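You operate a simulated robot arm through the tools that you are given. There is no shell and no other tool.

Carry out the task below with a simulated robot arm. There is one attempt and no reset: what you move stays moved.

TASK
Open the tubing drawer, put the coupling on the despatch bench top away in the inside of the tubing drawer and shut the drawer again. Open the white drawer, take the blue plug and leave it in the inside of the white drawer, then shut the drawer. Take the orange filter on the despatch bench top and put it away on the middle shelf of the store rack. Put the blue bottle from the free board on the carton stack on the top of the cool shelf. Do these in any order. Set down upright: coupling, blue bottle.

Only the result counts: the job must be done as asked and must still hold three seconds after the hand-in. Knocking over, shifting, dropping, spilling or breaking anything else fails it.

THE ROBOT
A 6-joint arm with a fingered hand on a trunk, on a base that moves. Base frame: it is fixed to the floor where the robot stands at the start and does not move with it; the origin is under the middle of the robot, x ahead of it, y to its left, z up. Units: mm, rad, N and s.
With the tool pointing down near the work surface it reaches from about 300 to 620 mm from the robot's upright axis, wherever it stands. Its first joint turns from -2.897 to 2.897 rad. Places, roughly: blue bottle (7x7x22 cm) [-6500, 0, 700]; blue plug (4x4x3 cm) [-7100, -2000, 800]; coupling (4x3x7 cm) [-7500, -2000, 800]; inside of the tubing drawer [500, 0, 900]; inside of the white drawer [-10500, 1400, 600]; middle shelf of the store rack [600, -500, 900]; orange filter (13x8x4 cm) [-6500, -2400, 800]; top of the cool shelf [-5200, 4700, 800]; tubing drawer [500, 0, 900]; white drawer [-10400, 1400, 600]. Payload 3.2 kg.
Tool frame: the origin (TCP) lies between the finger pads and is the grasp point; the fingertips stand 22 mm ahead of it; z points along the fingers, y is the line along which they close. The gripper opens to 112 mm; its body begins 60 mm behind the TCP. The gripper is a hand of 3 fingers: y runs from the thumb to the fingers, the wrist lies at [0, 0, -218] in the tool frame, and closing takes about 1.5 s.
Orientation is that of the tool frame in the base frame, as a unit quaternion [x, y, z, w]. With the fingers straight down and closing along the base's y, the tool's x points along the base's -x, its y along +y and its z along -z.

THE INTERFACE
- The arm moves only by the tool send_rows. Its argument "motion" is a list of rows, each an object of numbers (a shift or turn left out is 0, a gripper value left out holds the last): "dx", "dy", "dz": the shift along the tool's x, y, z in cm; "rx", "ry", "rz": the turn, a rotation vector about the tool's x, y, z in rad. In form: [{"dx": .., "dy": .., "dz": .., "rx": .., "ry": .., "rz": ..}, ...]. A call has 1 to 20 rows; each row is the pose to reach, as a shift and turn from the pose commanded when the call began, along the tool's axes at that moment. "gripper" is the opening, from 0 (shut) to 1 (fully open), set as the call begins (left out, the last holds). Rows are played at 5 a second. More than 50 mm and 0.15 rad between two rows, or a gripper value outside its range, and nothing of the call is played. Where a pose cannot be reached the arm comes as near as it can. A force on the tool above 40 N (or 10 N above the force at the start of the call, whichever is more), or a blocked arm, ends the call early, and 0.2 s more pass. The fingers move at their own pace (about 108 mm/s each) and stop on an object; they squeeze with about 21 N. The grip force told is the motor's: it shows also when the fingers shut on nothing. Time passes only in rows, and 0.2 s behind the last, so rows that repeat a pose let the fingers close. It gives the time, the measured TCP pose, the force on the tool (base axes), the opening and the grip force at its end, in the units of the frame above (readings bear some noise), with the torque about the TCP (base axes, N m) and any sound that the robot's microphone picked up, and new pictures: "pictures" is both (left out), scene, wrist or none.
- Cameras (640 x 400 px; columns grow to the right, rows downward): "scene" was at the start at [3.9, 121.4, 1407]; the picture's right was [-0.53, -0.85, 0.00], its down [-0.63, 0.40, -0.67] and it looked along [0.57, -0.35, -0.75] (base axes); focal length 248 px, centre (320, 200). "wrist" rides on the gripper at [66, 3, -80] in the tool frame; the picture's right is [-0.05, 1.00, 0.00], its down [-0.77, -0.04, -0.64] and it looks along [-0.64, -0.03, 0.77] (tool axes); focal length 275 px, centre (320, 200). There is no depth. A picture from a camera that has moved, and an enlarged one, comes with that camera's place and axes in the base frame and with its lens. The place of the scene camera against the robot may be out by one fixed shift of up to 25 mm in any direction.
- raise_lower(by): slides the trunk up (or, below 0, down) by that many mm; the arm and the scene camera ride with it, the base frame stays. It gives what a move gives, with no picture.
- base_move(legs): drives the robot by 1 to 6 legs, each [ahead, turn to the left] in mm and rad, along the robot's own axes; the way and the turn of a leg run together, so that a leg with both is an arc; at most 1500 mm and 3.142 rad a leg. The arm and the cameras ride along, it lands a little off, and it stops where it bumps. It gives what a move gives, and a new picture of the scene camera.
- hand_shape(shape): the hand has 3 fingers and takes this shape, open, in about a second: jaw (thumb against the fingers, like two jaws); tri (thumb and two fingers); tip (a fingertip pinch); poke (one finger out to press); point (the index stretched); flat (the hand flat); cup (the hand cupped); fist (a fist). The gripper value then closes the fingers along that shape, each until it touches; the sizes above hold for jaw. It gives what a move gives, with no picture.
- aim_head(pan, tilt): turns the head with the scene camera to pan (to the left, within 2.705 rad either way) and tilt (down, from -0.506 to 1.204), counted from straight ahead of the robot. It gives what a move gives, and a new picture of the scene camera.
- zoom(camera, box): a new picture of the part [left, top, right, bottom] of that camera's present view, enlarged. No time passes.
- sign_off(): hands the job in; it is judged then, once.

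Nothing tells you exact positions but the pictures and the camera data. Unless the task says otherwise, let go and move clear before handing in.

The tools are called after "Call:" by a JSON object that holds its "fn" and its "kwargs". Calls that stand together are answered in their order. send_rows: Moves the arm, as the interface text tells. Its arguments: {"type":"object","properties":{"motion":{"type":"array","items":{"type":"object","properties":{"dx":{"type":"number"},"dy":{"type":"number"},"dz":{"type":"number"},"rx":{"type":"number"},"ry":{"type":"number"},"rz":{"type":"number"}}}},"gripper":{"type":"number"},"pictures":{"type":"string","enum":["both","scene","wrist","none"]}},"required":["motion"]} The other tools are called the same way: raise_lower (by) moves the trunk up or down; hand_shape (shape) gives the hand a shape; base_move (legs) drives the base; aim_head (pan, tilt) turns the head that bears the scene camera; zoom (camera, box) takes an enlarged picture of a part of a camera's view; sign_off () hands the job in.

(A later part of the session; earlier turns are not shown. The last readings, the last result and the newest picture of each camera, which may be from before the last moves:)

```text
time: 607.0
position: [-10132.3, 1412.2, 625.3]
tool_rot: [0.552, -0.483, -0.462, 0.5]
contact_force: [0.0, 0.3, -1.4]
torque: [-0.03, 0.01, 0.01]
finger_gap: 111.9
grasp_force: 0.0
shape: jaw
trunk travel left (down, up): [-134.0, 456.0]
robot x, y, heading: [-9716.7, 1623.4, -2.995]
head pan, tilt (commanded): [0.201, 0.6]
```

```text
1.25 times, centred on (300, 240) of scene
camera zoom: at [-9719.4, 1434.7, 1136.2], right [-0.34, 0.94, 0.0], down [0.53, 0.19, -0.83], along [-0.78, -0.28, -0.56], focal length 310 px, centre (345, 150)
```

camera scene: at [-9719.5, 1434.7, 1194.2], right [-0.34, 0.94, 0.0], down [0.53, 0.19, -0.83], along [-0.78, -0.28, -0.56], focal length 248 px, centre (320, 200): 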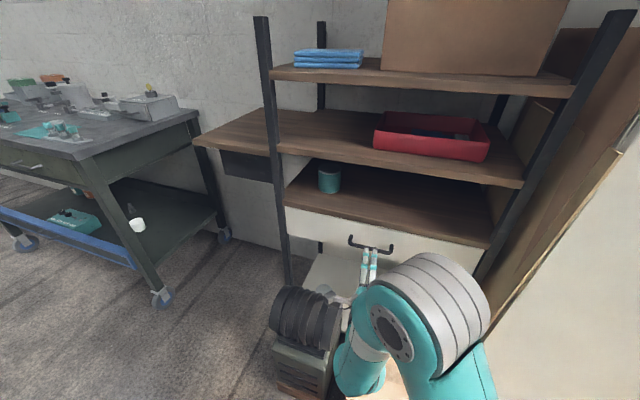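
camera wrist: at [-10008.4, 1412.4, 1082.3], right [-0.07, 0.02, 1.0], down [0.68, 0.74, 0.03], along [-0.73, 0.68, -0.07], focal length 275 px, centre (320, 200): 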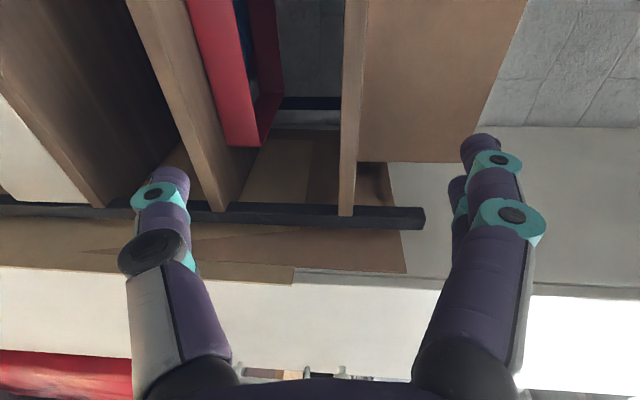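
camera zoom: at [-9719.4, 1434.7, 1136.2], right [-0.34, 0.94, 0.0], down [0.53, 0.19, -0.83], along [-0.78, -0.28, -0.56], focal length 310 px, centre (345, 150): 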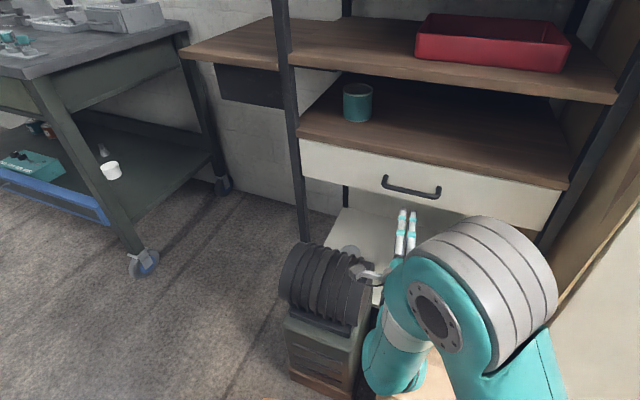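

Call:
{"fn": "send_rows", "kwargs": {"motion": [{"dx": 0.1, "dy": 0.2, "dz": 2.3}, {"dx": 0.2, "dy": 0.4, "dz": 4.6}, {"dx": 0.3, "dy": 0.6, "dz": 6.9}, {"dx": 0.4, "dy": 0.8, "dz": 9.2}, {"dx": 0.48, "dy": 1.06, "dz": 11.4}, {"dx": 0.48, "dy": 1.06, "dz": 11.4}]}}

```text
time: 608.4
position: [-10243.1, 1382.0, 637.3]
tool_rot: [0.55, -0.486, -0.463, 0.497]
contact_force: [0.6, 0.5, -0.1]
torque: [0.01, -0.03, 0.0]
finger_gap: 112.0
grasp_force: 0.1
shape: jaw
out of reach, approached as far as the arm can: row 1, 2, 3, 4, 5, 6
trunk travel left (down, up): [-134.0, 456.0]
robot x, y, heading: [-9713.5, 1620.8, -2.998]
head pan, tilt (commanded): [0.201, 0.6]
camera scene: at [-9719.5, 1434.7, 1136.2], right [-0.34, 0.94, 0.0], down [0.53, 0.19, -0.83], along [-0.78, -0.28, -0.56], focal length 248 px, centre (320, 200)
camera wrist: at [-10156.8, 1325.6, 646.7], right [-0.08, 0.01, 1.0], down [0.56, 0.83, 0.03], along [-0.83, 0.56, -0.07], focal length 275 px, centre (320, 200)
```

scene: 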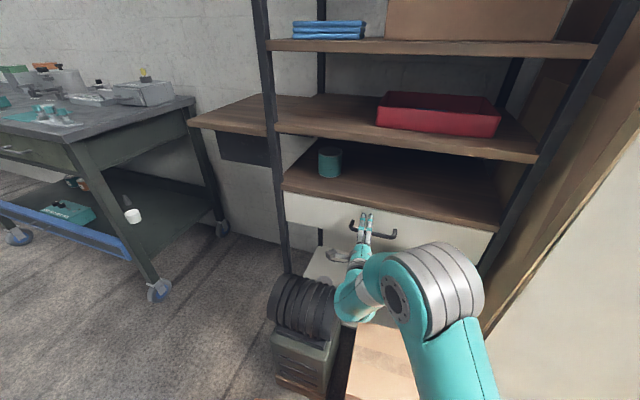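
wrist: 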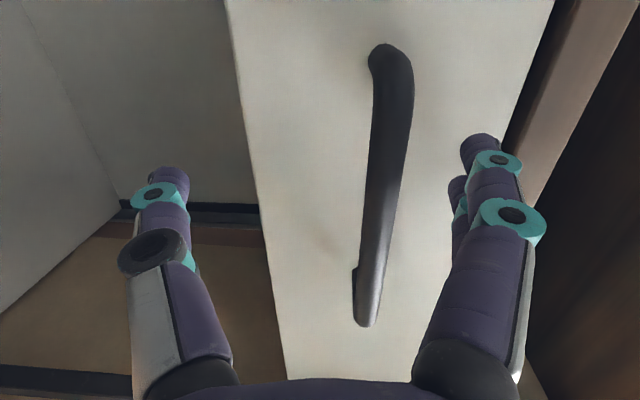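

Wrist view shows the bar ~29 mm above the hand's centre (z≈666), x≈-10260. I raise the trunk 29 mm and re-check.

Call:
{"fn": "raise_lower", "kwargs": {"by": 29}}

Call:
{"fn": "send_rows", "kwargs": {"motion": [{"dz": 0.5}, {"dz": 1.0}, {"dz": 1.0}]}}

```text
time: 609.1
position: [-10243.6, 1381.8, 666.8]
tool_rot: [0.551, -0.486, -0.462, 0.497]
contact_force: [0.0, -0.2, 0.1]
torque: [0.01, 0.0, -0.01]
finger_gap: 111.8
grasp_force: 0.1
shape: jaw
trunk travel left (down, up): [-163.0, 427.0]
robot x, y, heading: [-9717.1, 1623.4, -2.998]
head pan, tilt (commanded): [0.201, 0.6]
```

```text
time: 610.0
position: [-10250.1, 1380.1, 663.8]
tool_rot: [0.553, -0.486, -0.461, 0.495]
contact_force: [15.9, 1.7, -4.1]
torque: [-0.17, 1.07, -0.08]
finger_gap: 112.0
grasp_force: 0.0
shape: jaw
trunk travel left (down, up): [-163.0, 427.0]
robot x, y, heading: [-9716.8, 1626.0, -2.991]
head pan, tilt (commanded): [0.201, 0.6]
stopped in row 3: the force on the tool passed its limit at 41 N (the readings are from after the stop); the commanded pose is now the measured one
camera scene: at [-9716.6, 1434.9, 1165.3], right [-0.34, 0.94, 0.0], down [0.53, 0.19, -0.83], along [-0.78, -0.28, -0.56], focal length 248 px, centre (320, 200)
camera wrist: at [-10163.6, 1323.2, 673.5], right [-0.08, 0.01, 1.0], down [0.56, 0.83, 0.04], along [-0.83, 0.56, -0.07], focal length 275 px, centre (320, 200)
```

scene: 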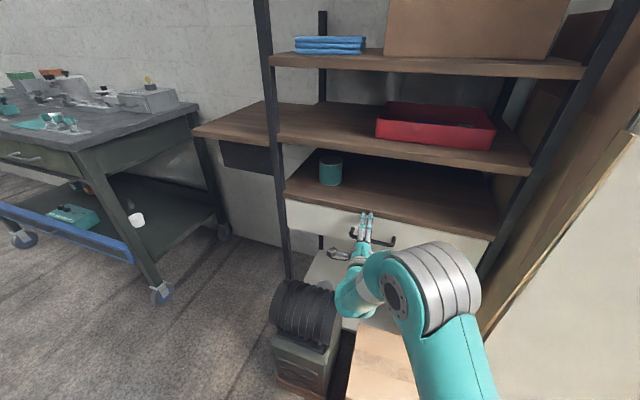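
wrist: 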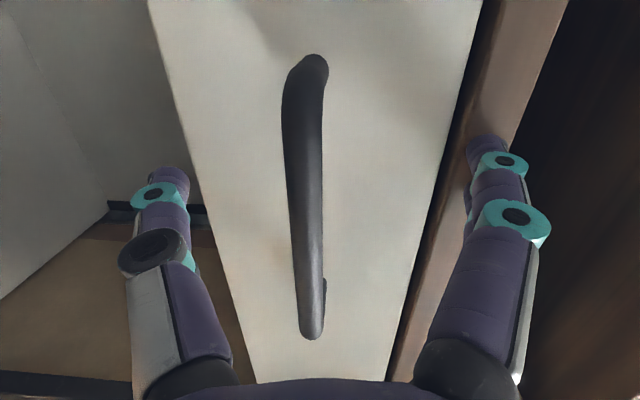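

The upper fingers touched the shelf board above the drawer. I back off a little, narrow the opening, and go in again.

Call:
{"fn": "send_rows", "kwargs": {"motion": [{"dz": -0.6}, {"dz": -1.2}, {"dz": -1.2}], "pictures": "none"}}

Call:
{"fn": "send_rows", "kwargs": {"motion": [{"dz": 0}, {"dz": 0}, {"dz": 0}, {"dz": 0}, {"dz": 0}], "gripper": 0.5, "pictures": "wrist"}}

```text
time: 610.8
position: [-10240.4, 1380.5, 666.5]
tool_rot: [0.553, -0.486, -0.463, 0.494]
contact_force: [-0.3, 0.4, -0.5]
torque: [-0.01, -0.04, 0.06]
finger_gap: 111.9
grasp_force: 0.1
shape: jaw
trunk travel left (down, up): [-163.0, 427.0]
robot x, y, heading: [-9714.8, 1624.2, -2.996]
head pan, tilt (commanded): [0.201, 0.6]
```

```text
time: 612.0
position: [-10240.1, 1380.6, 664.7]
tool_rot: [0.553, -0.486, -0.461, 0.495]
contact_force: [0.6, 0.7, 0.7]
torque: [0.01, 0.02, 0.0]
finger_gap: 56.5
grasp_force: 0.2
shape: jaw
trunk travel left (down, up): [-163.0, 427.0]
robot x, y, heading: [-9715.9, 1620.0, -2.997]
head pan, tilt (commanded): [0.201, 0.6]
camera wrist: at [-10153.6, 1324.5, 674.4], right [-0.08, 0.01, 1.0], down [0.56, 0.83, 0.04], along [-0.83, 0.56, -0.07], focal length 275 px, centre (320, 200)
```

wrist: 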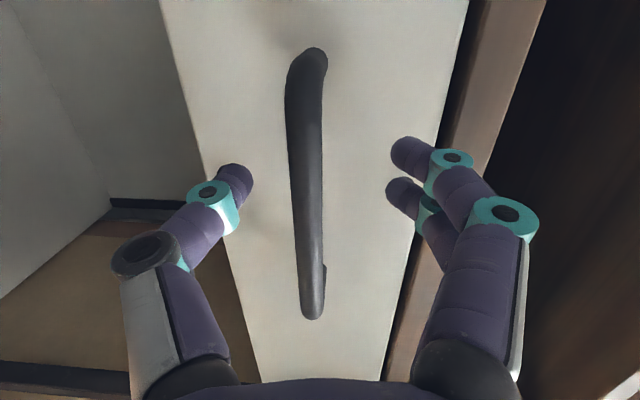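

Call:
{"fn": "send_rows", "kwargs": {"motion": [{"dz": 0.6, "dy": -0.2}, {"dz": 1.2, "dy": -0.4}, {"dz": 1.8, "dy": -0.4}, {"dz": 2.3, "dy": -0.4}, {"dz": 2.3, "dy": -0.4}], "pictures": "wrist"}}

```text
time: 612.8
position: [-10253.8, 1378.3, 662.4]
tool_rot: [0.551, -0.487, -0.463, 0.495]
contact_force: [32.2, 9.6, 4.4]
torque: [-0.29, 1.14, -0.37]
finger_gap: 56.0
grasp_force: 0.0
shape: jaw
trunk travel left (down, up): [-163.0, 427.0]
robot x, y, heading: [-9714.6, 1620.7, -2.996]
head pan, tilt (commanded): [0.201, 0.6]
stopped in row 4: the force on the tool passed its limit at 45 N (the readings are from after the stop); the commanded pose is now the measured one
camera wrist: at [-10167.0, 1321.9, 671.4], right [-0.08, 0.01, 1.0], down [0.56, 0.83, 0.04], along [-0.83, 0.56, -0.08], focal length 275 px, centre (320, 200)
```

wrist: 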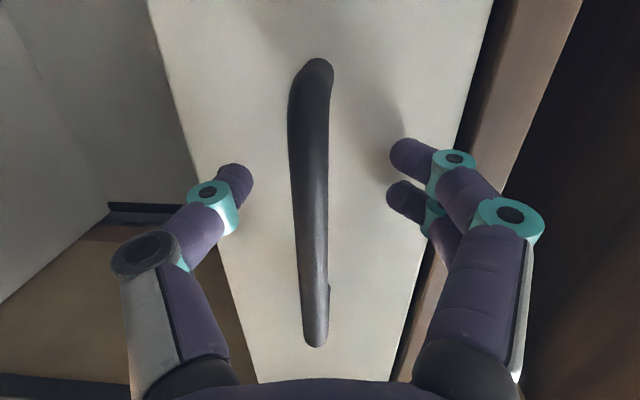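

The fingertips touch the drawer face, so the bar is between them. I ease back 4 mm and close.

Call:
{"fn": "send_rows", "kwargs": {"motion": [{"dz": -0.2}, {"dz": -0.5}, {"dz": -0.5}], "pictures": "none"}}

Call:
{"fn": "send_rows", "kwargs": {"motion": [{"dz": 0}, {"dz": 0}, {"dz": 0}, {"dz": 0}, {"dz": 0}, {"dz": 0}], "gripper": 0}}

```text
time: 613.6
position: [-10251.4, 1378.0, 661.0]
tool_rot: [0.552, -0.487, -0.462, 0.495]
contact_force: [8.4, 2.0, 0.8]
torque: [-0.03, 0.28, -0.12]
finger_gap: 56.3
grasp_force: 0.0
shape: jaw
trunk travel left (down, up): [-163.0, 427.0]
robot x, y, heading: [-9715.0, 1622.7, -2.998]
head pan, tilt (commanded): [0.201, 0.6]
```

```text
time: 615.0
position: [-10252.0, 1377.7, 658.7]
tool_rot: [0.553, -0.487, -0.462, 0.494]
contact_force: [-2.4, 0.7, -16.4]
torque: [-0.01, 0.12, -0.02]
finger_gap: 0.1
grasp_force: 20.9
shape: jaw
trunk travel left (down, up): [-163.0, 427.0]
robot x, y, heading: [-9714.4, 1622.4, -2.989]
head pan, tilt (commanded): [0.201, 0.6]
camera scene: at [-9719.0, 1434.3, 1165.0], right [-0.34, 0.94, 0.0], down [0.53, 0.19, -0.82], along [-0.78, -0.28, -0.57], focal length 248 px, centre (320, 200)
camera wrist: at [-10165.6, 1321.9, 668.1], right [-0.09, 0.01, 1.0], down [0.56, 0.83, 0.04], along [-0.83, 0.56, -0.08], focal length 275 px, centre (320, 200)
```

scene: 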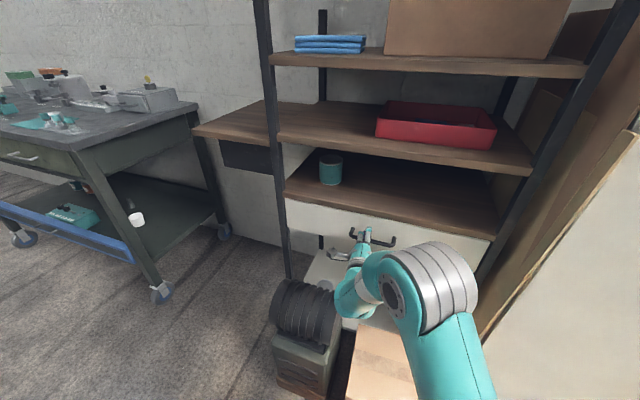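
wrist: 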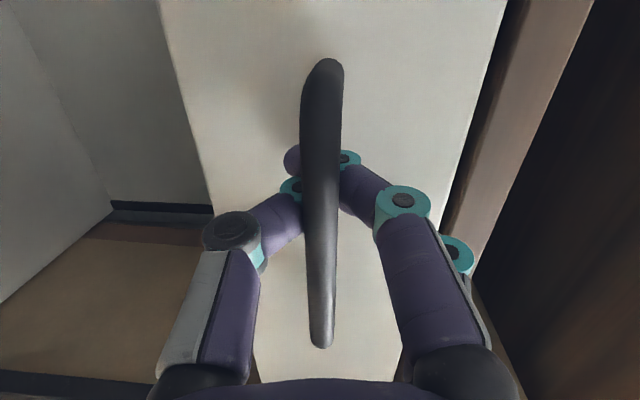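

Hooked around the bar. I pull by driving back in steps.

Call:
{"fn": "base_move", "kwargs": {"legs": [[-60, 0]]}}

```text
time: 616.0
position: [-10191.9, 1387.6, 660.3]
tool_rot: [0.552, -0.488, -0.463, 0.493]
contact_force: [-1.0, -10.8, -9.5]
torque: [-0.02, 0.17, -0.07]
finger_gap: 0.0
grasp_force: 21.1
shape: jaw
trunk travel left (down, up): [-163.0, 427.0]
robot x, y, heading: [-9656.8, 1636.0, -2.993]
head pan, tilt (commanded): [0.201, 0.6]
camera scene: at [-9658.8, 1442.4, 1165.0], right [-0.34, 0.94, 0.0], down [0.53, 0.19, -0.82], along [-0.78, -0.28, -0.57], focal length 248 px, centre (320, 200)
```

scene: 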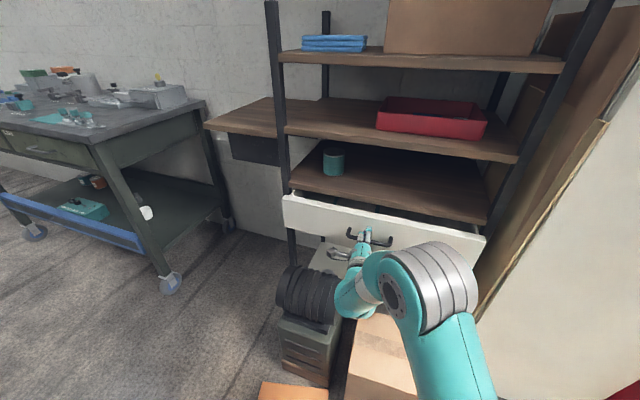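

Call:
{"fn": "base_move", "kwargs": {"legs": [[-60, 0]]}}

Call:
{"fn": "zoom", "kwargs": {"camera": "scene", "box": [230, 150, 500, 400]}}

```text
time: 617.0
position: [-10131.3, 1396.9, 659.8]
tool_rot: [0.552, -0.487, -0.463, 0.494]
contact_force: [-1.5, -10.1, -10.1]
torque: [-0.02, 0.19, -0.12]
finger_gap: 0.0
grasp_force: 21.2
shape: jaw
trunk travel left (down, up): [-163.0, 427.0]
robot x, y, heading: [-9588.9, 1638.2, -2.993]
head pan, tilt (commanded): [0.201, 0.6]
camera scene: at [-9597.6, 1451.6, 1165.0], right [-0.34, 0.94, 0.0], down [0.53, 0.19, -0.82], along [-0.78, -0.28, -0.57], focal length 248 px, centre (320, 200)
```

scene: 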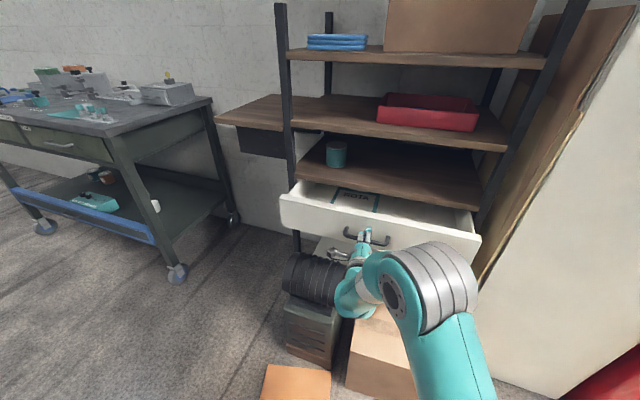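

```text
1.60 times, centred on (365, 275) of scene
camera zoom: at [-9597.6, 1451.6, 1165.0], right [-0.34, 0.94, 0.0], down [0.53, 0.19, -0.82], along [-0.78, -0.28, -0.57], focal length 397 px, centre (248, 80)
```

zoom: 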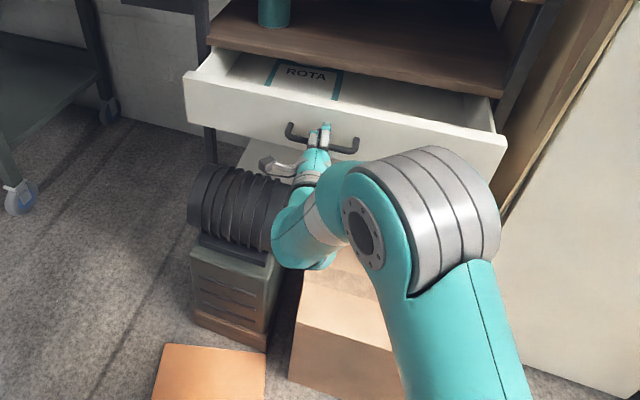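

Call:
{"fn": "base_move", "kwargs": {"legs": [[-60, 0]]}}

```text
time: 617.9
position: [-10073.4, 1406.4, 659.3]
tool_rot: [0.552, -0.488, -0.464, 0.492]
contact_force: [-1.7, -9.2, -10.0]
torque: [-0.03, 0.17, -0.11]
finger_gap: 0.0
grasp_force: 21.4
shape: jaw
trunk travel left (down, up): [-163.0, 427.0]
robot x, y, heading: [-9534.3, 1650.8, -3.0]
head pan, tilt (commanded): [0.201, 0.6]
camera scene: at [-9538.7, 1460.3, 1165.0], right [-0.34, 0.94, 0.0], down [0.53, 0.19, -0.82], along [-0.78, -0.28, -0.57], focal length 248 px, centre (320, 200)
```

scene: 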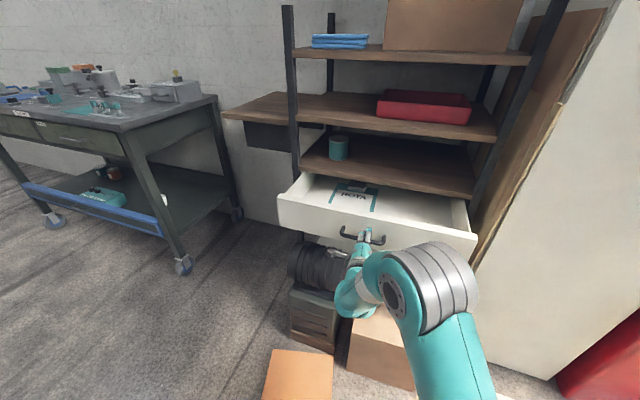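

Call:
{"fn": "base_move", "kwargs": {"legs": [[-60, 0]]}}

```text
time: 618.9
position: [-10013.1, 1415.1, 658.9]
tool_rot: [0.552, -0.489, -0.463, 0.492]
contact_force: [-1.8, -9.1, -9.2]
torque: [-0.04, 0.18, -0.11]
finger_gap: 0.1
grasp_force: 21.0
shape: jaw
trunk travel left (down, up): [-163.0, 427.0]
robot x, y, heading: [-9473.7, 1660.5, -2.995]
head pan, tilt (commanded): [0.201, 0.6]
camera scene: at [-9478.8, 1469.1, 1165.0], right [-0.34, 0.94, 0.0], down [0.53, 0.19, -0.82], along [-0.78, -0.28, -0.57], focal length 248 px, centre (320, 200)
```

scene: 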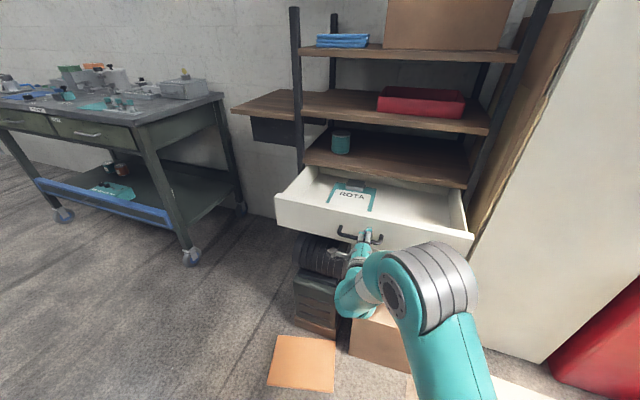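

Open far enough (240 mm); the interior holds a ROTA clipboard at left, the rest is free. I release the handle and back away.

Call:
{"fn": "send_rows", "kwargs": {"motion": [{"dz": 0}, {"dz": 0}, {"dz": 0}, {"dz": 0}, {"dz": 0}], "gripper": 0.55, "pictures": "wrist"}}

```text
time: 620.1
position: [-10012.8, 1416.1, 659.9]
tool_rot: [0.551, -0.489, -0.462, 0.493]
contact_force: [0.3, 0.5, 0.0]
torque: [-0.01, -0.01, 0.01]
finger_gap: 61.9
grasp_force: 0.0
shape: jaw
trunk travel left (down, up): [-163.0, 427.0]
robot x, y, heading: [-9477.4, 1655.8, -2.994]
head pan, tilt (commanded): [0.201, 0.6]
camera wrist: at [-9926.1, 1359.1, 669.3], right [-0.09, 0.01, 1.0], down [0.56, 0.83, 0.04], along [-0.82, 0.56, -0.08], focal length 275 px, centre (320, 200)
```

wrist: 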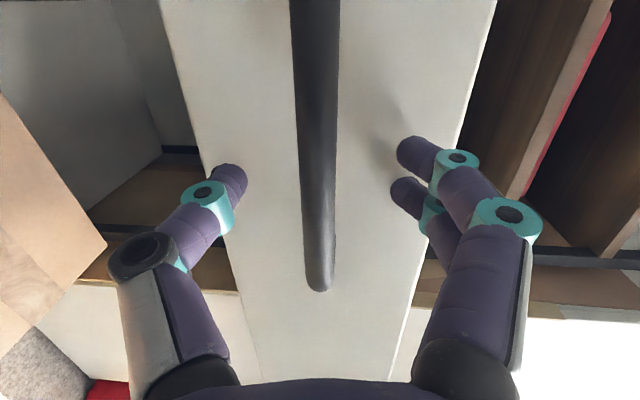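

Call:
{"fn": "base_move", "kwargs": {"legs": [[-200, 0]]}}

Call:
{"fn": "raise_lower", "kwargs": {"by": 350}}

Call:
{"fn": "aim_head", "kwargs": {"pan": 0.2, "tilt": 0.75}}

Call:
{"fn": "zoom", "kwargs": {"camera": "scene", "box": [180, 150, 420, 350]}}

```text
time: 621.7
position: [-9813.1, 1444.9, 658.9]
tool_rot: [0.552, -0.488, -0.462, 0.494]
contact_force: [0.6, 0.2, 0.9]
torque: [-0.03, 0.01, -0.02]
finger_gap: 61.5
grasp_force: 0.0
shape: jaw
trunk travel left (down, up): [-163.0, 427.0]
robot x, y, heading: [-9281.6, 1683.9, -2.991]
head pan, tilt (commanded): [0.201, 0.6]
camera scene: at [-9279.4, 1499.5, 1165.2], right [-0.34, 0.94, 0.0], down [0.53, 0.19, -0.83], along [-0.78, -0.28, -0.56], focal length 248 px, centre (320, 200)
```

scene: 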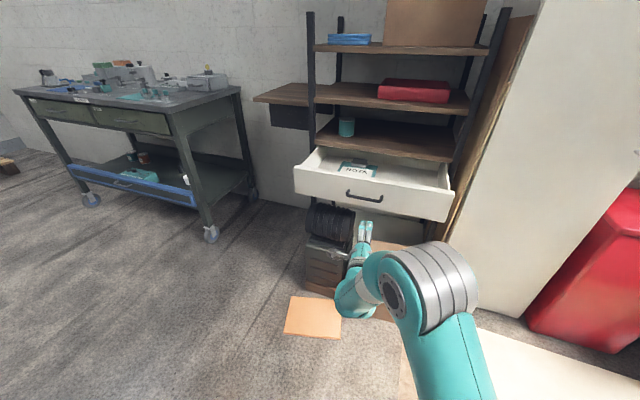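

```text
time: 625.1
position: [-9814.5, 1445.9, 1010.7]
tool_rot: [0.551, -0.488, -0.463, 0.493]
contact_force: [-1.2, -0.8, 0.0]
torque: [0.0, -0.04, -0.02]
finger_gap: 61.5
grasp_force: 0.1
shape: jaw
trunk travel left (down, up): [-513.0, 77.0]
robot x, y, heading: [-9277.1, 1690.3, -2.995]
head pan, tilt (commanded): [0.201, 0.6]
```

```text
time: 625.8
position: [-9813.4, 1444.5, 1010.1]
tool_rot: [0.552, -0.488, -0.462, 0.493]
contact_force: [-0.5, 0.1, 0.7]
torque: [-0.03, 0.01, 0.02]
finger_gap: 61.5
grasp_force: 0.0
shape: jaw
trunk travel left (down, up): [-513.0, 77.0]
robot x, y, heading: [-9274.5, 1689.8, -2.999]
head pan, tilt (commanded): [0.201, 0.75]
camera scene: at [-9274.2, 1501.3, 1502.4], right [-0.34, 0.94, 0.0], down [0.64, 0.23, -0.73], along [-0.69, -0.25, -0.68], focal length 248 px, centre (320, 200)
```

scene: 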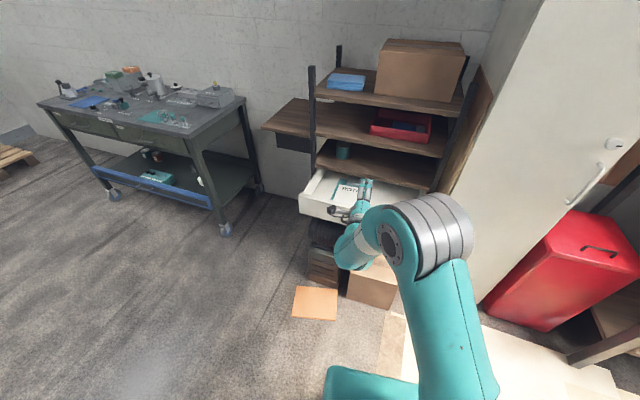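

```text
2.00 times, centred on (300, 250) of scene
camera zoom: at [-9274.2, 1501.3, 1502.4], right [-0.34, 0.94, 0.0], down [0.64, 0.23, -0.73], along [-0.69, -0.25, -0.68], focal length 496 px, centre (360, 100)
```

zoom: 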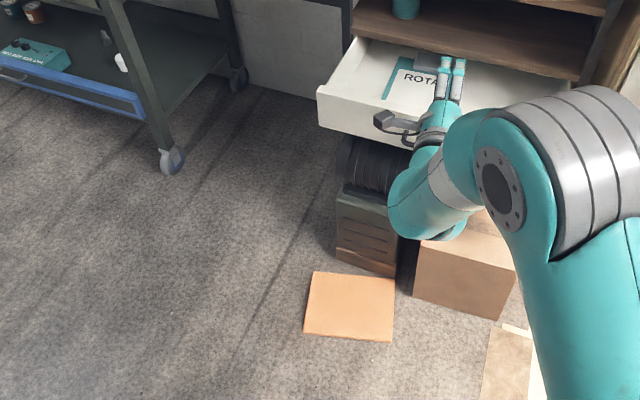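

I fold the hand to point down (keeping the roll) for driving.

Call:
{"fn": "send_rows", "kwargs": {"motion": [{"dx": -0.5, "dy": -0.2, "dz": -1.8, "rx": 0.1355}, {"dx": -1.0, "dy": -0.4, "dz": -3.6, "rx": 0.271}, {"dx": -1.5, "dy": -0.6, "dz": -5.4, "rx": 0.4065}, {"dx": -2.0, "dy": -0.8, "dz": -7.2, "rx": 0.542}, {"dx": -2.5, "dy": -1.0, "dz": -9.0, "rx": 0.6775}, {"dx": -3.0, "dy": -1.2, "dz": -10.8, "rx": 0.813}, {"dx": -3.5, "dy": -1.4, "dz": -12.6, "rx": 0.9485}, {"dx": -4.0, "dy": -1.6, "dz": -14.4, "rx": 1.084}, {"dx": -4.5, "dy": -1.8, "dz": -16.2, "rx": 1.2195}, {"dx": -5.0, "dy": -2.0, "dz": -18.0, "rx": 1.355}, {"dx": -5.5, "dy": -2.2, "dz": -19.8, "rx": 1.4905}, {"dx": -5.5, "dy": -2.2, "dz": -19.8, "rx": 1.4905}]}}

```text
time: 628.4
position: [-9619.1, 1517.1, 1005.0]
tool_rot: [0.741, -0.672, -0.008, -0.012]
contact_force: [0.0, 0.4, -0.6]
torque: [0.0, 0.05, 0.0]
finger_gap: 61.8
grasp_force: 0.0
shape: jaw
trunk travel left (down, up): [-513.0, 77.0]
robot x, y, heading: [-9277.0, 1687.1, -2.992]
head pan, tilt (commanded): [0.201, 0.75]
camera scene: at [-9274.1, 1501.4, 1502.4], right [-0.34, 0.94, 0.0], down [0.64, 0.23, -0.73], along [-0.69, -0.25, -0.68], focal length 248 px, centre (320, 200)
camera wrist: at [-9616.0, 1450.3, 1085.6], right [-1.0, -0.05, -0.01], down [-0.04, 0.75, 0.66], along [-0.03, 0.66, -0.75], focal length 275 px, centre (320, 200)
```

scene: 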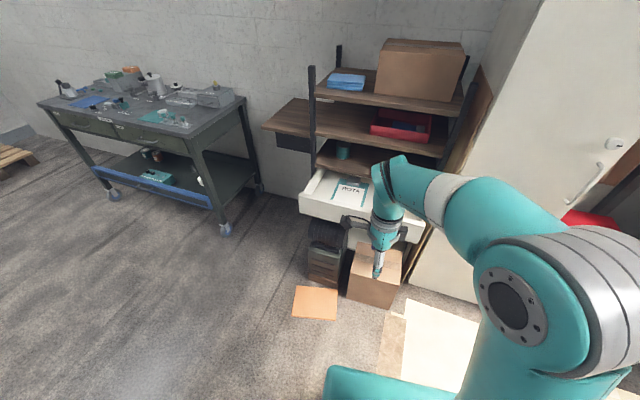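
wrist: 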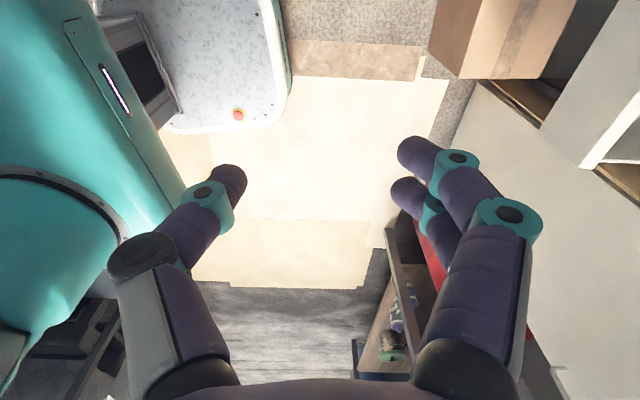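

The white drawer stays open; now I drive to the despatch bench for the blue plug.

Call:
{"fn": "base_move", "kwargs": {"legs": [[0, 1.42], [1500, 0], [1350, 0], [0, 1.571]]}}

Call:
{"fn": "aim_head", "kwargs": {"pan": 0.0, "tilt": 0.4}}

```text
time: 649.7
position: [-8878.8, -1079.6, 1005.2]
tool_rot: [0.717, 0.697, -0.012, 0.008]
contact_force: [1.2, -0.8, 0.1]
torque: [0.02, 0.04, 0.03]
finger_gap: 61.6
grasp_force: 0.0
shape: jaw
trunk travel left (down, up): [-513.0, 77.0]
robot x, y, heading: [-9242.7, -1208.4, 0.028]
head pan, tilt (commanded): [0.201, 0.75]
camera scene: at [-9226.1, -1027.9, 1502.3], right [0.22, -0.97, 0.0], down [-0.66, -0.15, -0.73], along [0.71, 0.16, -0.68], focal length 248 px, centre (320, 200)
```

scene: 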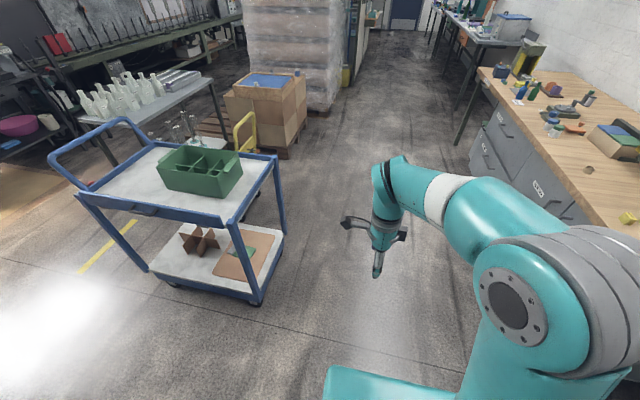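

```text
time: 650.5
position: [-8879.2, -1079.5, 1006.0]
tool_rot: [0.717, 0.697, -0.012, 0.008]
contact_force: [-0.2, -0.3, 0.0]
torque: [0.0, -0.05, -0.01]
finger_gap: 61.5
grasp_force: 0.0
shape: jaw
trunk travel left (down, up): [-513.0, 77.0]
robot x, y, heading: [-9239.7, -1209.2, 0.025]
head pan, tilt (commanded): [0.0, 0.4]
camera scene: at [-9214.3, -1044.2, 1533.4], right [0.03, -1.0, 0.0], down [-0.39, -0.01, -0.92], along [0.92, 0.02, -0.39], focal length 248 px, centre (320, 200)
```

scene: 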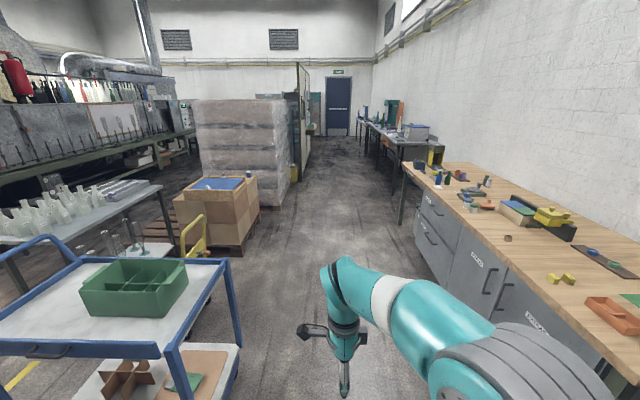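

Call:
{"fn": "base_move", "kwargs": {"legs": [[1500, 0], [585, 0], [0, -1.596], [360, 0]]}}

Call:
{"fn": "aim_head", "kwargs": {"pan": 0.0, "tilt": 0.6}}

```text
time: 666.7
position: [-7048.9, -1847.4, 1005.5]
tool_rot: [0.999, -0.03, -0.014, -0.003]
contact_force: [0.4, -0.3, -0.2]
torque: [-0.03, 0.01, -0.01]
finger_gap: 61.5
grasp_force: 0.1
shape: jaw
trunk travel left (down, up): [-513.0, 77.0]
robot x, y, heading: [-7163.3, -1478.8, -1.581]
head pan, tilt (commanded): [0.0, 0.4]
camera scene: at [-7001.6, -1519.5, 1533.4], right [-1.0, 0.01, 0.0], down [0.0, 0.39, -0.92], along [-0.01, -0.92, -0.39], focal length 248 px, centre (320, 200)
```

scene: 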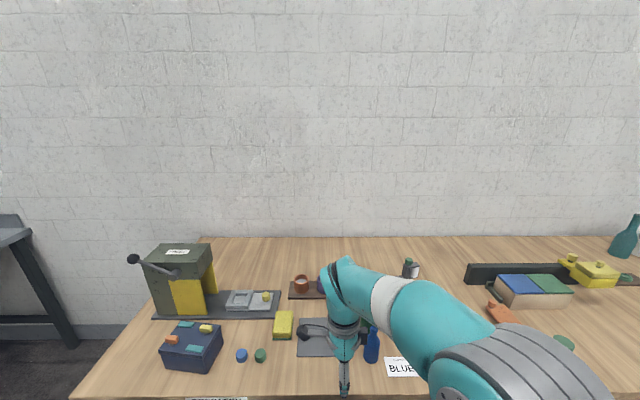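

```text
time: 667.4
position: [-7049.0, -1847.5, 1005.1]
tool_rot: [0.999, -0.03, -0.015, -0.003]
contact_force: [1.1, 0.9, -0.5]
torque: [0.01, -0.03, 0.01]
finger_gap: 61.6
grasp_force: 0.1
shape: jaw
trunk travel left (down, up): [-513.0, 77.0]
robot x, y, heading: [-7164.9, -1484.2, -1.58]
head pan, tilt (commanded): [0.0, 0.6]
camera scene: at [-7001.6, -1514.7, 1515.3], right [-1.0, 0.01, 0.0], down [0.0, 0.56, -0.83], along [-0.01, -0.83, -0.56], focal length 248 px, centre (320, 200)
```

scene: 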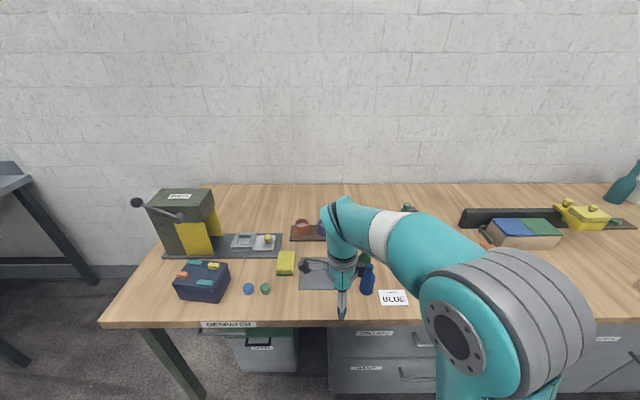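

Call:
{"fn": "base_move", "kwargs": {"legs": [[65, 0]]}}

Call:
{"fn": "send_rows", "kwargs": {"motion": [{"dy": 3.0}, {"dy": 6.0}, {"dy": 9.0}, {"dy": 9.0}], "gripper": 0.8}}

```text
time: 668.4
position: [-7049.9, -1913.8, 1005.2]
tool_rot: [0.999, -0.03, -0.014, -0.003]
contact_force: [1.0, 0.1, -1.0]
torque: [-0.01, -0.01, -0.03]
finger_gap: 61.7
grasp_force: 0.0
shape: jaw
trunk travel left (down, up): [-513.0, 77.0]
robot x, y, heading: [-7164.8, -1545.7, -1.58]
head pan, tilt (commanded): [0.0, 0.6]
camera scene: at [-7002.1, -1581.7, 1515.2], right [-1.0, 0.01, 0.0], down [0.0, 0.57, -0.82], along [-0.01, -0.82, -0.57], focal length 248 px, centre (320, 200)
```

scene: 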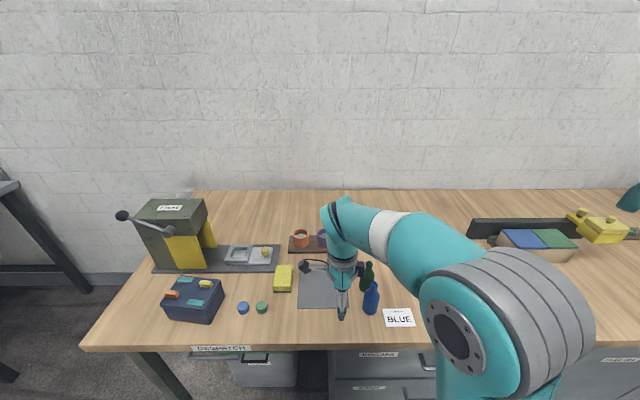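

```text
time: 669.4
position: [-7056.6, -2002.5, 1007.2]
tool_rot: [0.999, -0.03, -0.013, -0.003]
contact_force: [-0.5, 0.7, 0.3]
torque: [0.02, -0.05, -0.03]
finger_gap: 89.1
grasp_force: 0.0
shape: jaw
trunk travel left (down, up): [-513.0, 77.0]
robot x, y, heading: [-7165.7, -1546.9, -1.577]
head pan, tilt (commanded): [0.0, 0.6]
camera scene: at [-7002.1, -1580.7, 1515.2], right [-1.0, 0.01, 0.0], down [0.0, 0.56, -0.83], along [-0.01, -0.83, -0.56], focal length 248 px, centre (320, 200)
camera wrist: at [-6987.2, -2009.1, 1086.2], right [-0.11, -0.99, 0.0], down [-0.75, 0.08, 0.66], along [-0.65, 0.07, -0.75], focal length 275 px, centre (320, 200)
```

scene: 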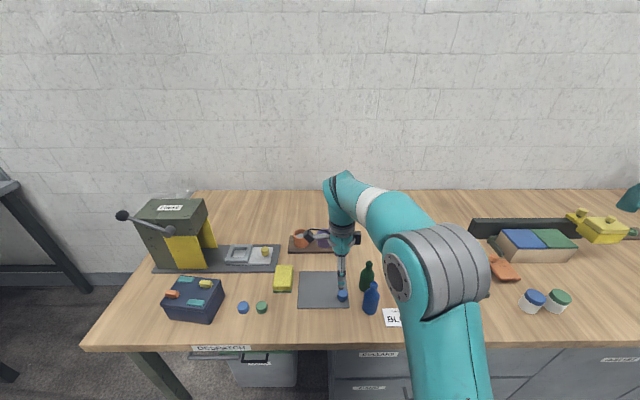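
wrist: 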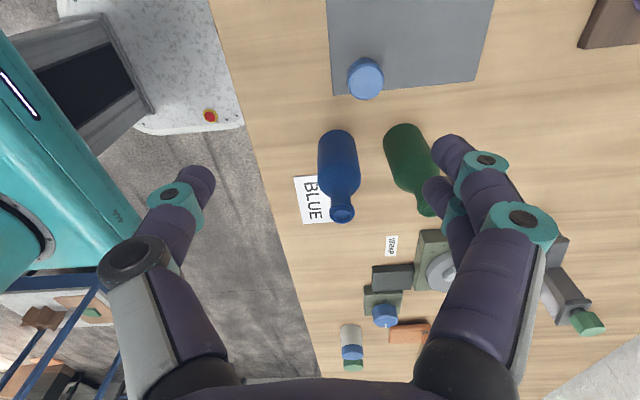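

The plug is at about (-7070,-2043) on the mat's corner. I move above and descend partway.

Call:
{"fn": "send_rows", "kwargs": {"motion": [{"dx": -0.5, "dy": 2.0, "dz": 0.5}, {"dx": -1.1, "dy": 4.1, "dz": 1.0}, {"dx": -1.0, "dy": 4.1, "dz": 4.0}, {"dx": -0.9, "dy": 4.15, "dz": 8.0}, {"dx": -0.8, "dy": 4.15, "dz": 12.5}, {"dx": -0.8, "dy": 4.15, "dz": 12.5}]}}

```text
time: 670.8
position: [-7065.2, -2040.2, 878.7]
tool_rot: [0.999, -0.031, -0.014, -0.003]
contact_force: [-0.1, -0.4, 0.3]
torque: [-0.01, -0.04, 0.03]
finger_gap: 89.2
grasp_force: 0.0
shape: jaw
trunk travel left (down, up): [-513.0, 77.0]
robot x, y, heading: [-7164.2, -1547.6, -1.583]
head pan, tilt (commanded): [0.0, 0.6]
camera scene: at [-7002.1, -1580.7, 1515.2], right [-1.0, 0.01, 0.0], down [0.0, 0.56, -0.83], along [-0.01, -0.83, -0.56], focal length 248 px, centre (320, 200)
camera wrist: at [-6997.7, -2047.5, 958.1], right [-0.11, -0.99, 0.0], down [-0.75, 0.08, 0.66], along [-0.65, 0.07, -0.75], focal length 275 px, centre (320, 200)
```

scene: 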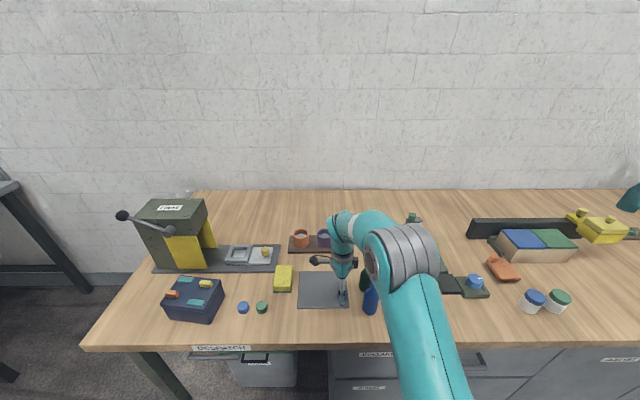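
wrist: 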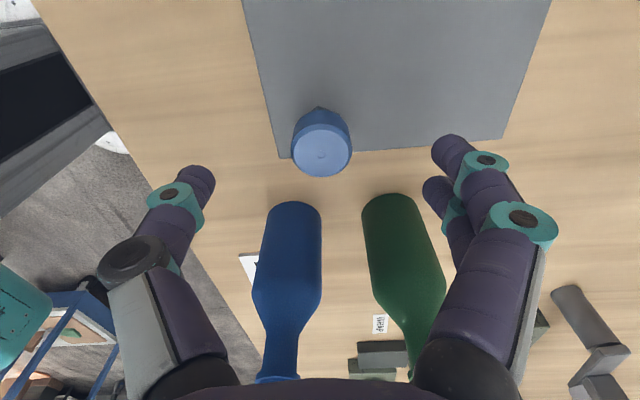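

Call:
{"fn": "send_rows", "kwargs": {"motion": [{"dz": 1.5}, {"dz": 3.0}, {"dz": 4.2}, {"dz": 4.8}, {"dz": 5.2}, {"dz": 5.2}], "pictures": "wrist"}}

```text
time: 672.2
position: [-7069.2, -2042.5, 827.4]
tool_rot: [0.999, -0.031, -0.015, -0.003]
contact_force: [0.3, 0.8, -1.2]
torque: [0.03, 0.02, 0.02]
finger_gap: 89.4
grasp_force: 0.1
shape: jaw
trunk travel left (down, up): [-513.0, 77.0]
robot x, y, heading: [-7168.1, -1547.3, -1.581]
head pan, tilt (commanded): [0.0, 0.6]
camera wrist: at [-7000.6, -2048.1, 907.6], right [-0.11, -0.99, 0.0], down [-0.75, 0.08, 0.66], along [-0.65, 0.07, -0.75], focal length 275 px, centre (320, 200)
```

wrist: 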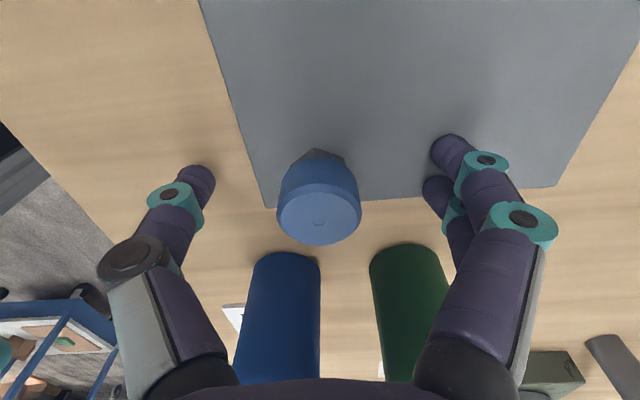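

Plug is centred between thumb and fingers. I lower 3 mm more and close.

Call:
{"fn": "send_rows", "kwargs": {"motion": [{"dz": 0.15}, {"dz": 0.3}, {"dz": 0.3}], "pictures": "none"}}

Call:
{"fn": "send_rows", "kwargs": {"motion": [{"dz": 0}, {"dz": 0}, {"dz": 0}, {"dz": 0}, {"dz": 0}, {"dz": 0}, {"dz": 0}], "gripper": 0, "pictures": "wrist"}}

```text
time: 673.0
position: [-7069.4, -2040.9, 826.3]
tool_rot: [0.999, -0.029, -0.013, -0.001]
contact_force: [4.9, 3.4, 15.7]
torque: [-0.87, -0.15, 0.2]
finger_gap: 88.7
grasp_force: 0.0
shape: jaw
trunk travel left (down, up): [-513.0, 77.0]
robot x, y, heading: [-7164.2, -1548.4, -1.579]
head pan, tilt (commanded): [0.0, 0.6]
```

```text
time: 674.6
position: [-7070.2, -2041.1, 825.0]
tool_rot: [0.999, -0.03, -0.014, -0.002]
contact_force: [6.4, 6.6, 29.3]
torque: [-0.72, -0.23, -0.28]
finger_gap: 49.9
grasp_force: 21.2
shape: jaw
trunk travel left (down, up): [-513.0, 77.0]
robot x, y, heading: [-7164.6, -1552.4, -1.583]
head pan, tilt (commanded): [0.0, 0.6]
camera wrist: at [-7001.0, -2045.9, 906.6], right [-0.11, -0.99, 0.0], down [-0.75, 0.08, 0.66], along [-0.65, 0.07, -0.75], focal length 275 px, centre (320, 200)
```

wrist: 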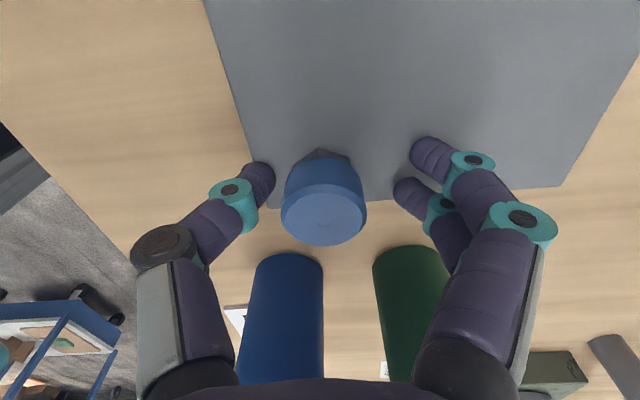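

The fingertips touched the mat and stalled. I raise 7 mm so they can close freely.

Call:
{"fn": "send_rows", "kwargs": {"motion": [{"dz": -0.3}, {"dz": -0.6}, {"dz": -0.6}, {"dz": -0.6}, {"dz": -0.6}, {"dz": -0.6}, {"dz": -0.6}], "pictures": "wrist"}}

```text
time: 676.2
position: [-7068.9, -2042.0, 831.1]
tool_rot: [0.999, -0.029, -0.013, -0.003]
contact_force: [-0.1, -0.5, 0.1]
torque: [0.01, 0.01, 0.02]
finger_gap: 29.5
grasp_force: 21.3
shape: jaw
trunk travel left (down, up): [-513.0, 77.0]
robot x, y, heading: [-7167.9, -1546.6, -1.578]
head pan, tilt (commanded): [0.0, 0.6]
camera wrist: at [-7001.3, -2048.1, 911.1], right [-0.11, -0.99, 0.0], down [-0.75, 0.08, 0.66], along [-0.65, 0.07, -0.75], focal length 275 px, centre (320, 200)
```

wrist: 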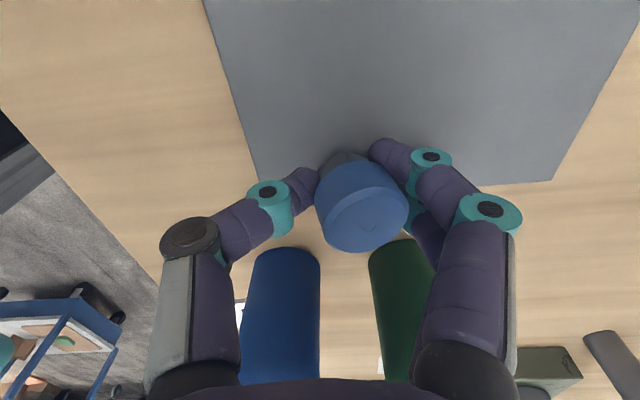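

Call:
{"fn": "send_rows", "kwargs": {"motion": [{"dz": -0.5}, {"dz": -1.5}, {"dz": -2.5}, {"dz": -2.5}], "pictures": "wrist"}}

Call:
{"fn": "zoom", "kwargs": {"camera": "scene", "box": [280, 220, 400, 330]}}

```text
time: 677.2
position: [-7069.8, -2043.9, 856.1]
tool_rot: [0.999, -0.031, -0.014, -0.003]
contact_force: [0.2, -0.2, -0.2]
torque: [0.0, 0.01, -0.03]
finger_gap: 29.6
grasp_force: 20.7
shape: jaw
trunk travel left (down, up): [-513.0, 77.0]
robot x, y, heading: [-7167.7, -1548.5, -1.58]
head pan, tilt (commanded): [0.0, 0.6]
camera wrist: at [-7000.8, -2049.0, 936.7], right [-0.11, -0.99, 0.0], down [-0.75, 0.08, 0.66], along [-0.65, 0.07, -0.75], focal length 275 px, centre (320, 200)
```

wrist: 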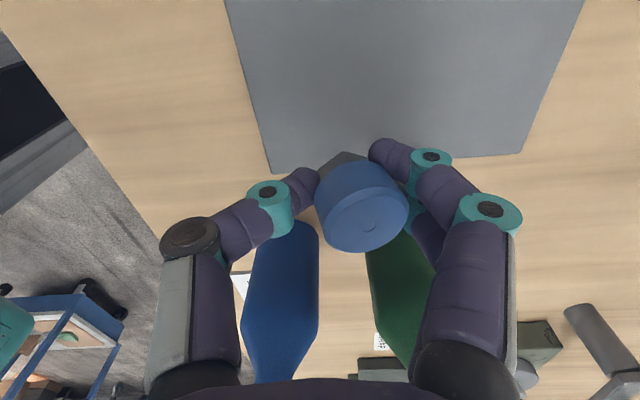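

```text
3.64 times, centred on (340, 275) of scene
camera zoom: at [-7002.1, -1580.7, 1515.2], right [-1.0, 0.01, 0.0], down [0.0, 0.56, -0.83], along [-0.01, -0.83, -0.56], focal length 902 px, centre (247, -73)
```

zoom: 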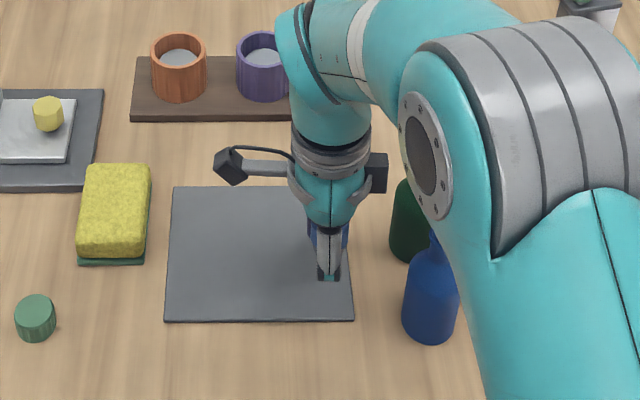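

The plug is held. I lift and retract to carry pose.

Call:
{"fn": "send_rows", "kwargs": {"motion": [{"dz": -3}, {"dz": -7}, {"dz": -11}, {"dz": -15}, {"dz": -15, "dy": -4}, {"dz": -15, "dy": -8}, {"dz": -15, "dy": -12}, {"dz": -15, "dy": -15}, {"dz": -15, "dy": -15}]}}

```text
time: 679.2
position: [-7055.4, -1893.2, 1008.1]
tool_rot: [0.999, -0.03, -0.013, -0.003]
contact_force: [0.0, -0.9, -1.1]
torque: [0.01, 0.01, 0.01]
finger_gap: 29.3
grasp_force: 20.6
shape: jaw
trunk travel left (down, up): [-513.0, 77.0]
robot x, y, heading: [-7164.2, -1551.4, -1.584]
head pan, tilt (commanded): [0.0, 0.6]
camera scene: at [-7002.0, -1580.7, 1515.2], right [-1.0, 0.01, 0.0], down [0.0, 0.56, -0.83], along [-0.01, -0.83, -0.56], focal length 248 px, centre (320, 200)
camera wrist: at [-6986.0, -1899.3, 1088.1], right [-0.11, -0.99, 0.0], down [-0.75, 0.08, 0.66], along [-0.65, 0.07, -0.75], focal length 275 px, centre (320, 200)
```

scene: 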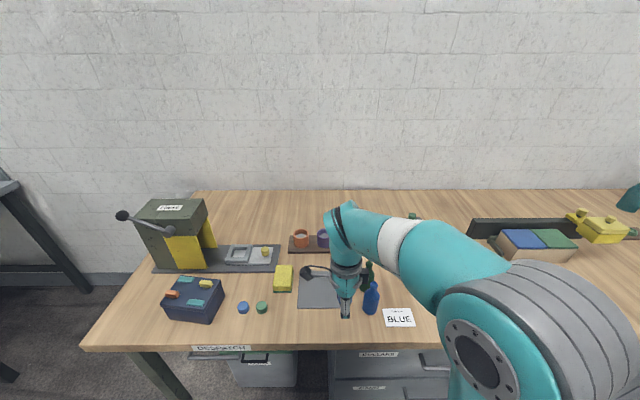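
wrist: 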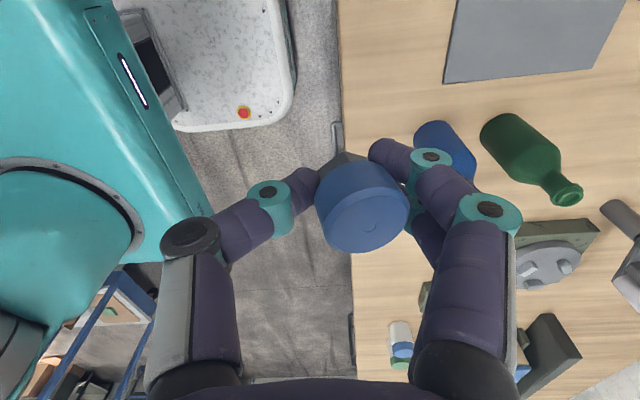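

Call:
{"fn": "base_move", "kwargs": {"legs": [[-380, 0], [0, -1.56], [1500, 0], [580, 0]]}}

```text
time: 695.4
position: [-9591.5, -1271.6, 1007.8]
tool_rot: [-0.69, 0.724, 0.008, 0.011]
contact_force: [0.4, 0.0, 0.0]
torque: [0.0, -0.01, -0.01]
finger_gap: 29.6
grasp_force: 20.8
shape: jaw
trunk travel left (down, up): [-513.0, 77.0]
robot x, y, heading: [-9248.7, -1155.3, -3.135]
head pan, tilt (commanded): [0.0, 0.6]
camera scene: at [-9277.8, -1325.7, 1515.2], right [0.0, 1.0, 0.0], down [0.57, 0.0, -0.82], along [-0.82, 0.0, -0.57], focal length 248 px, centre (320, 200)
```

scene: 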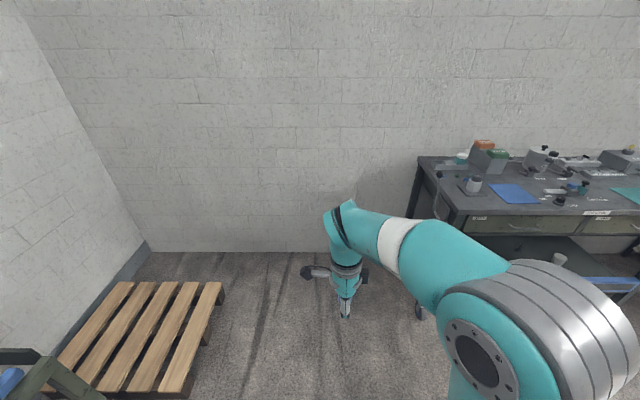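

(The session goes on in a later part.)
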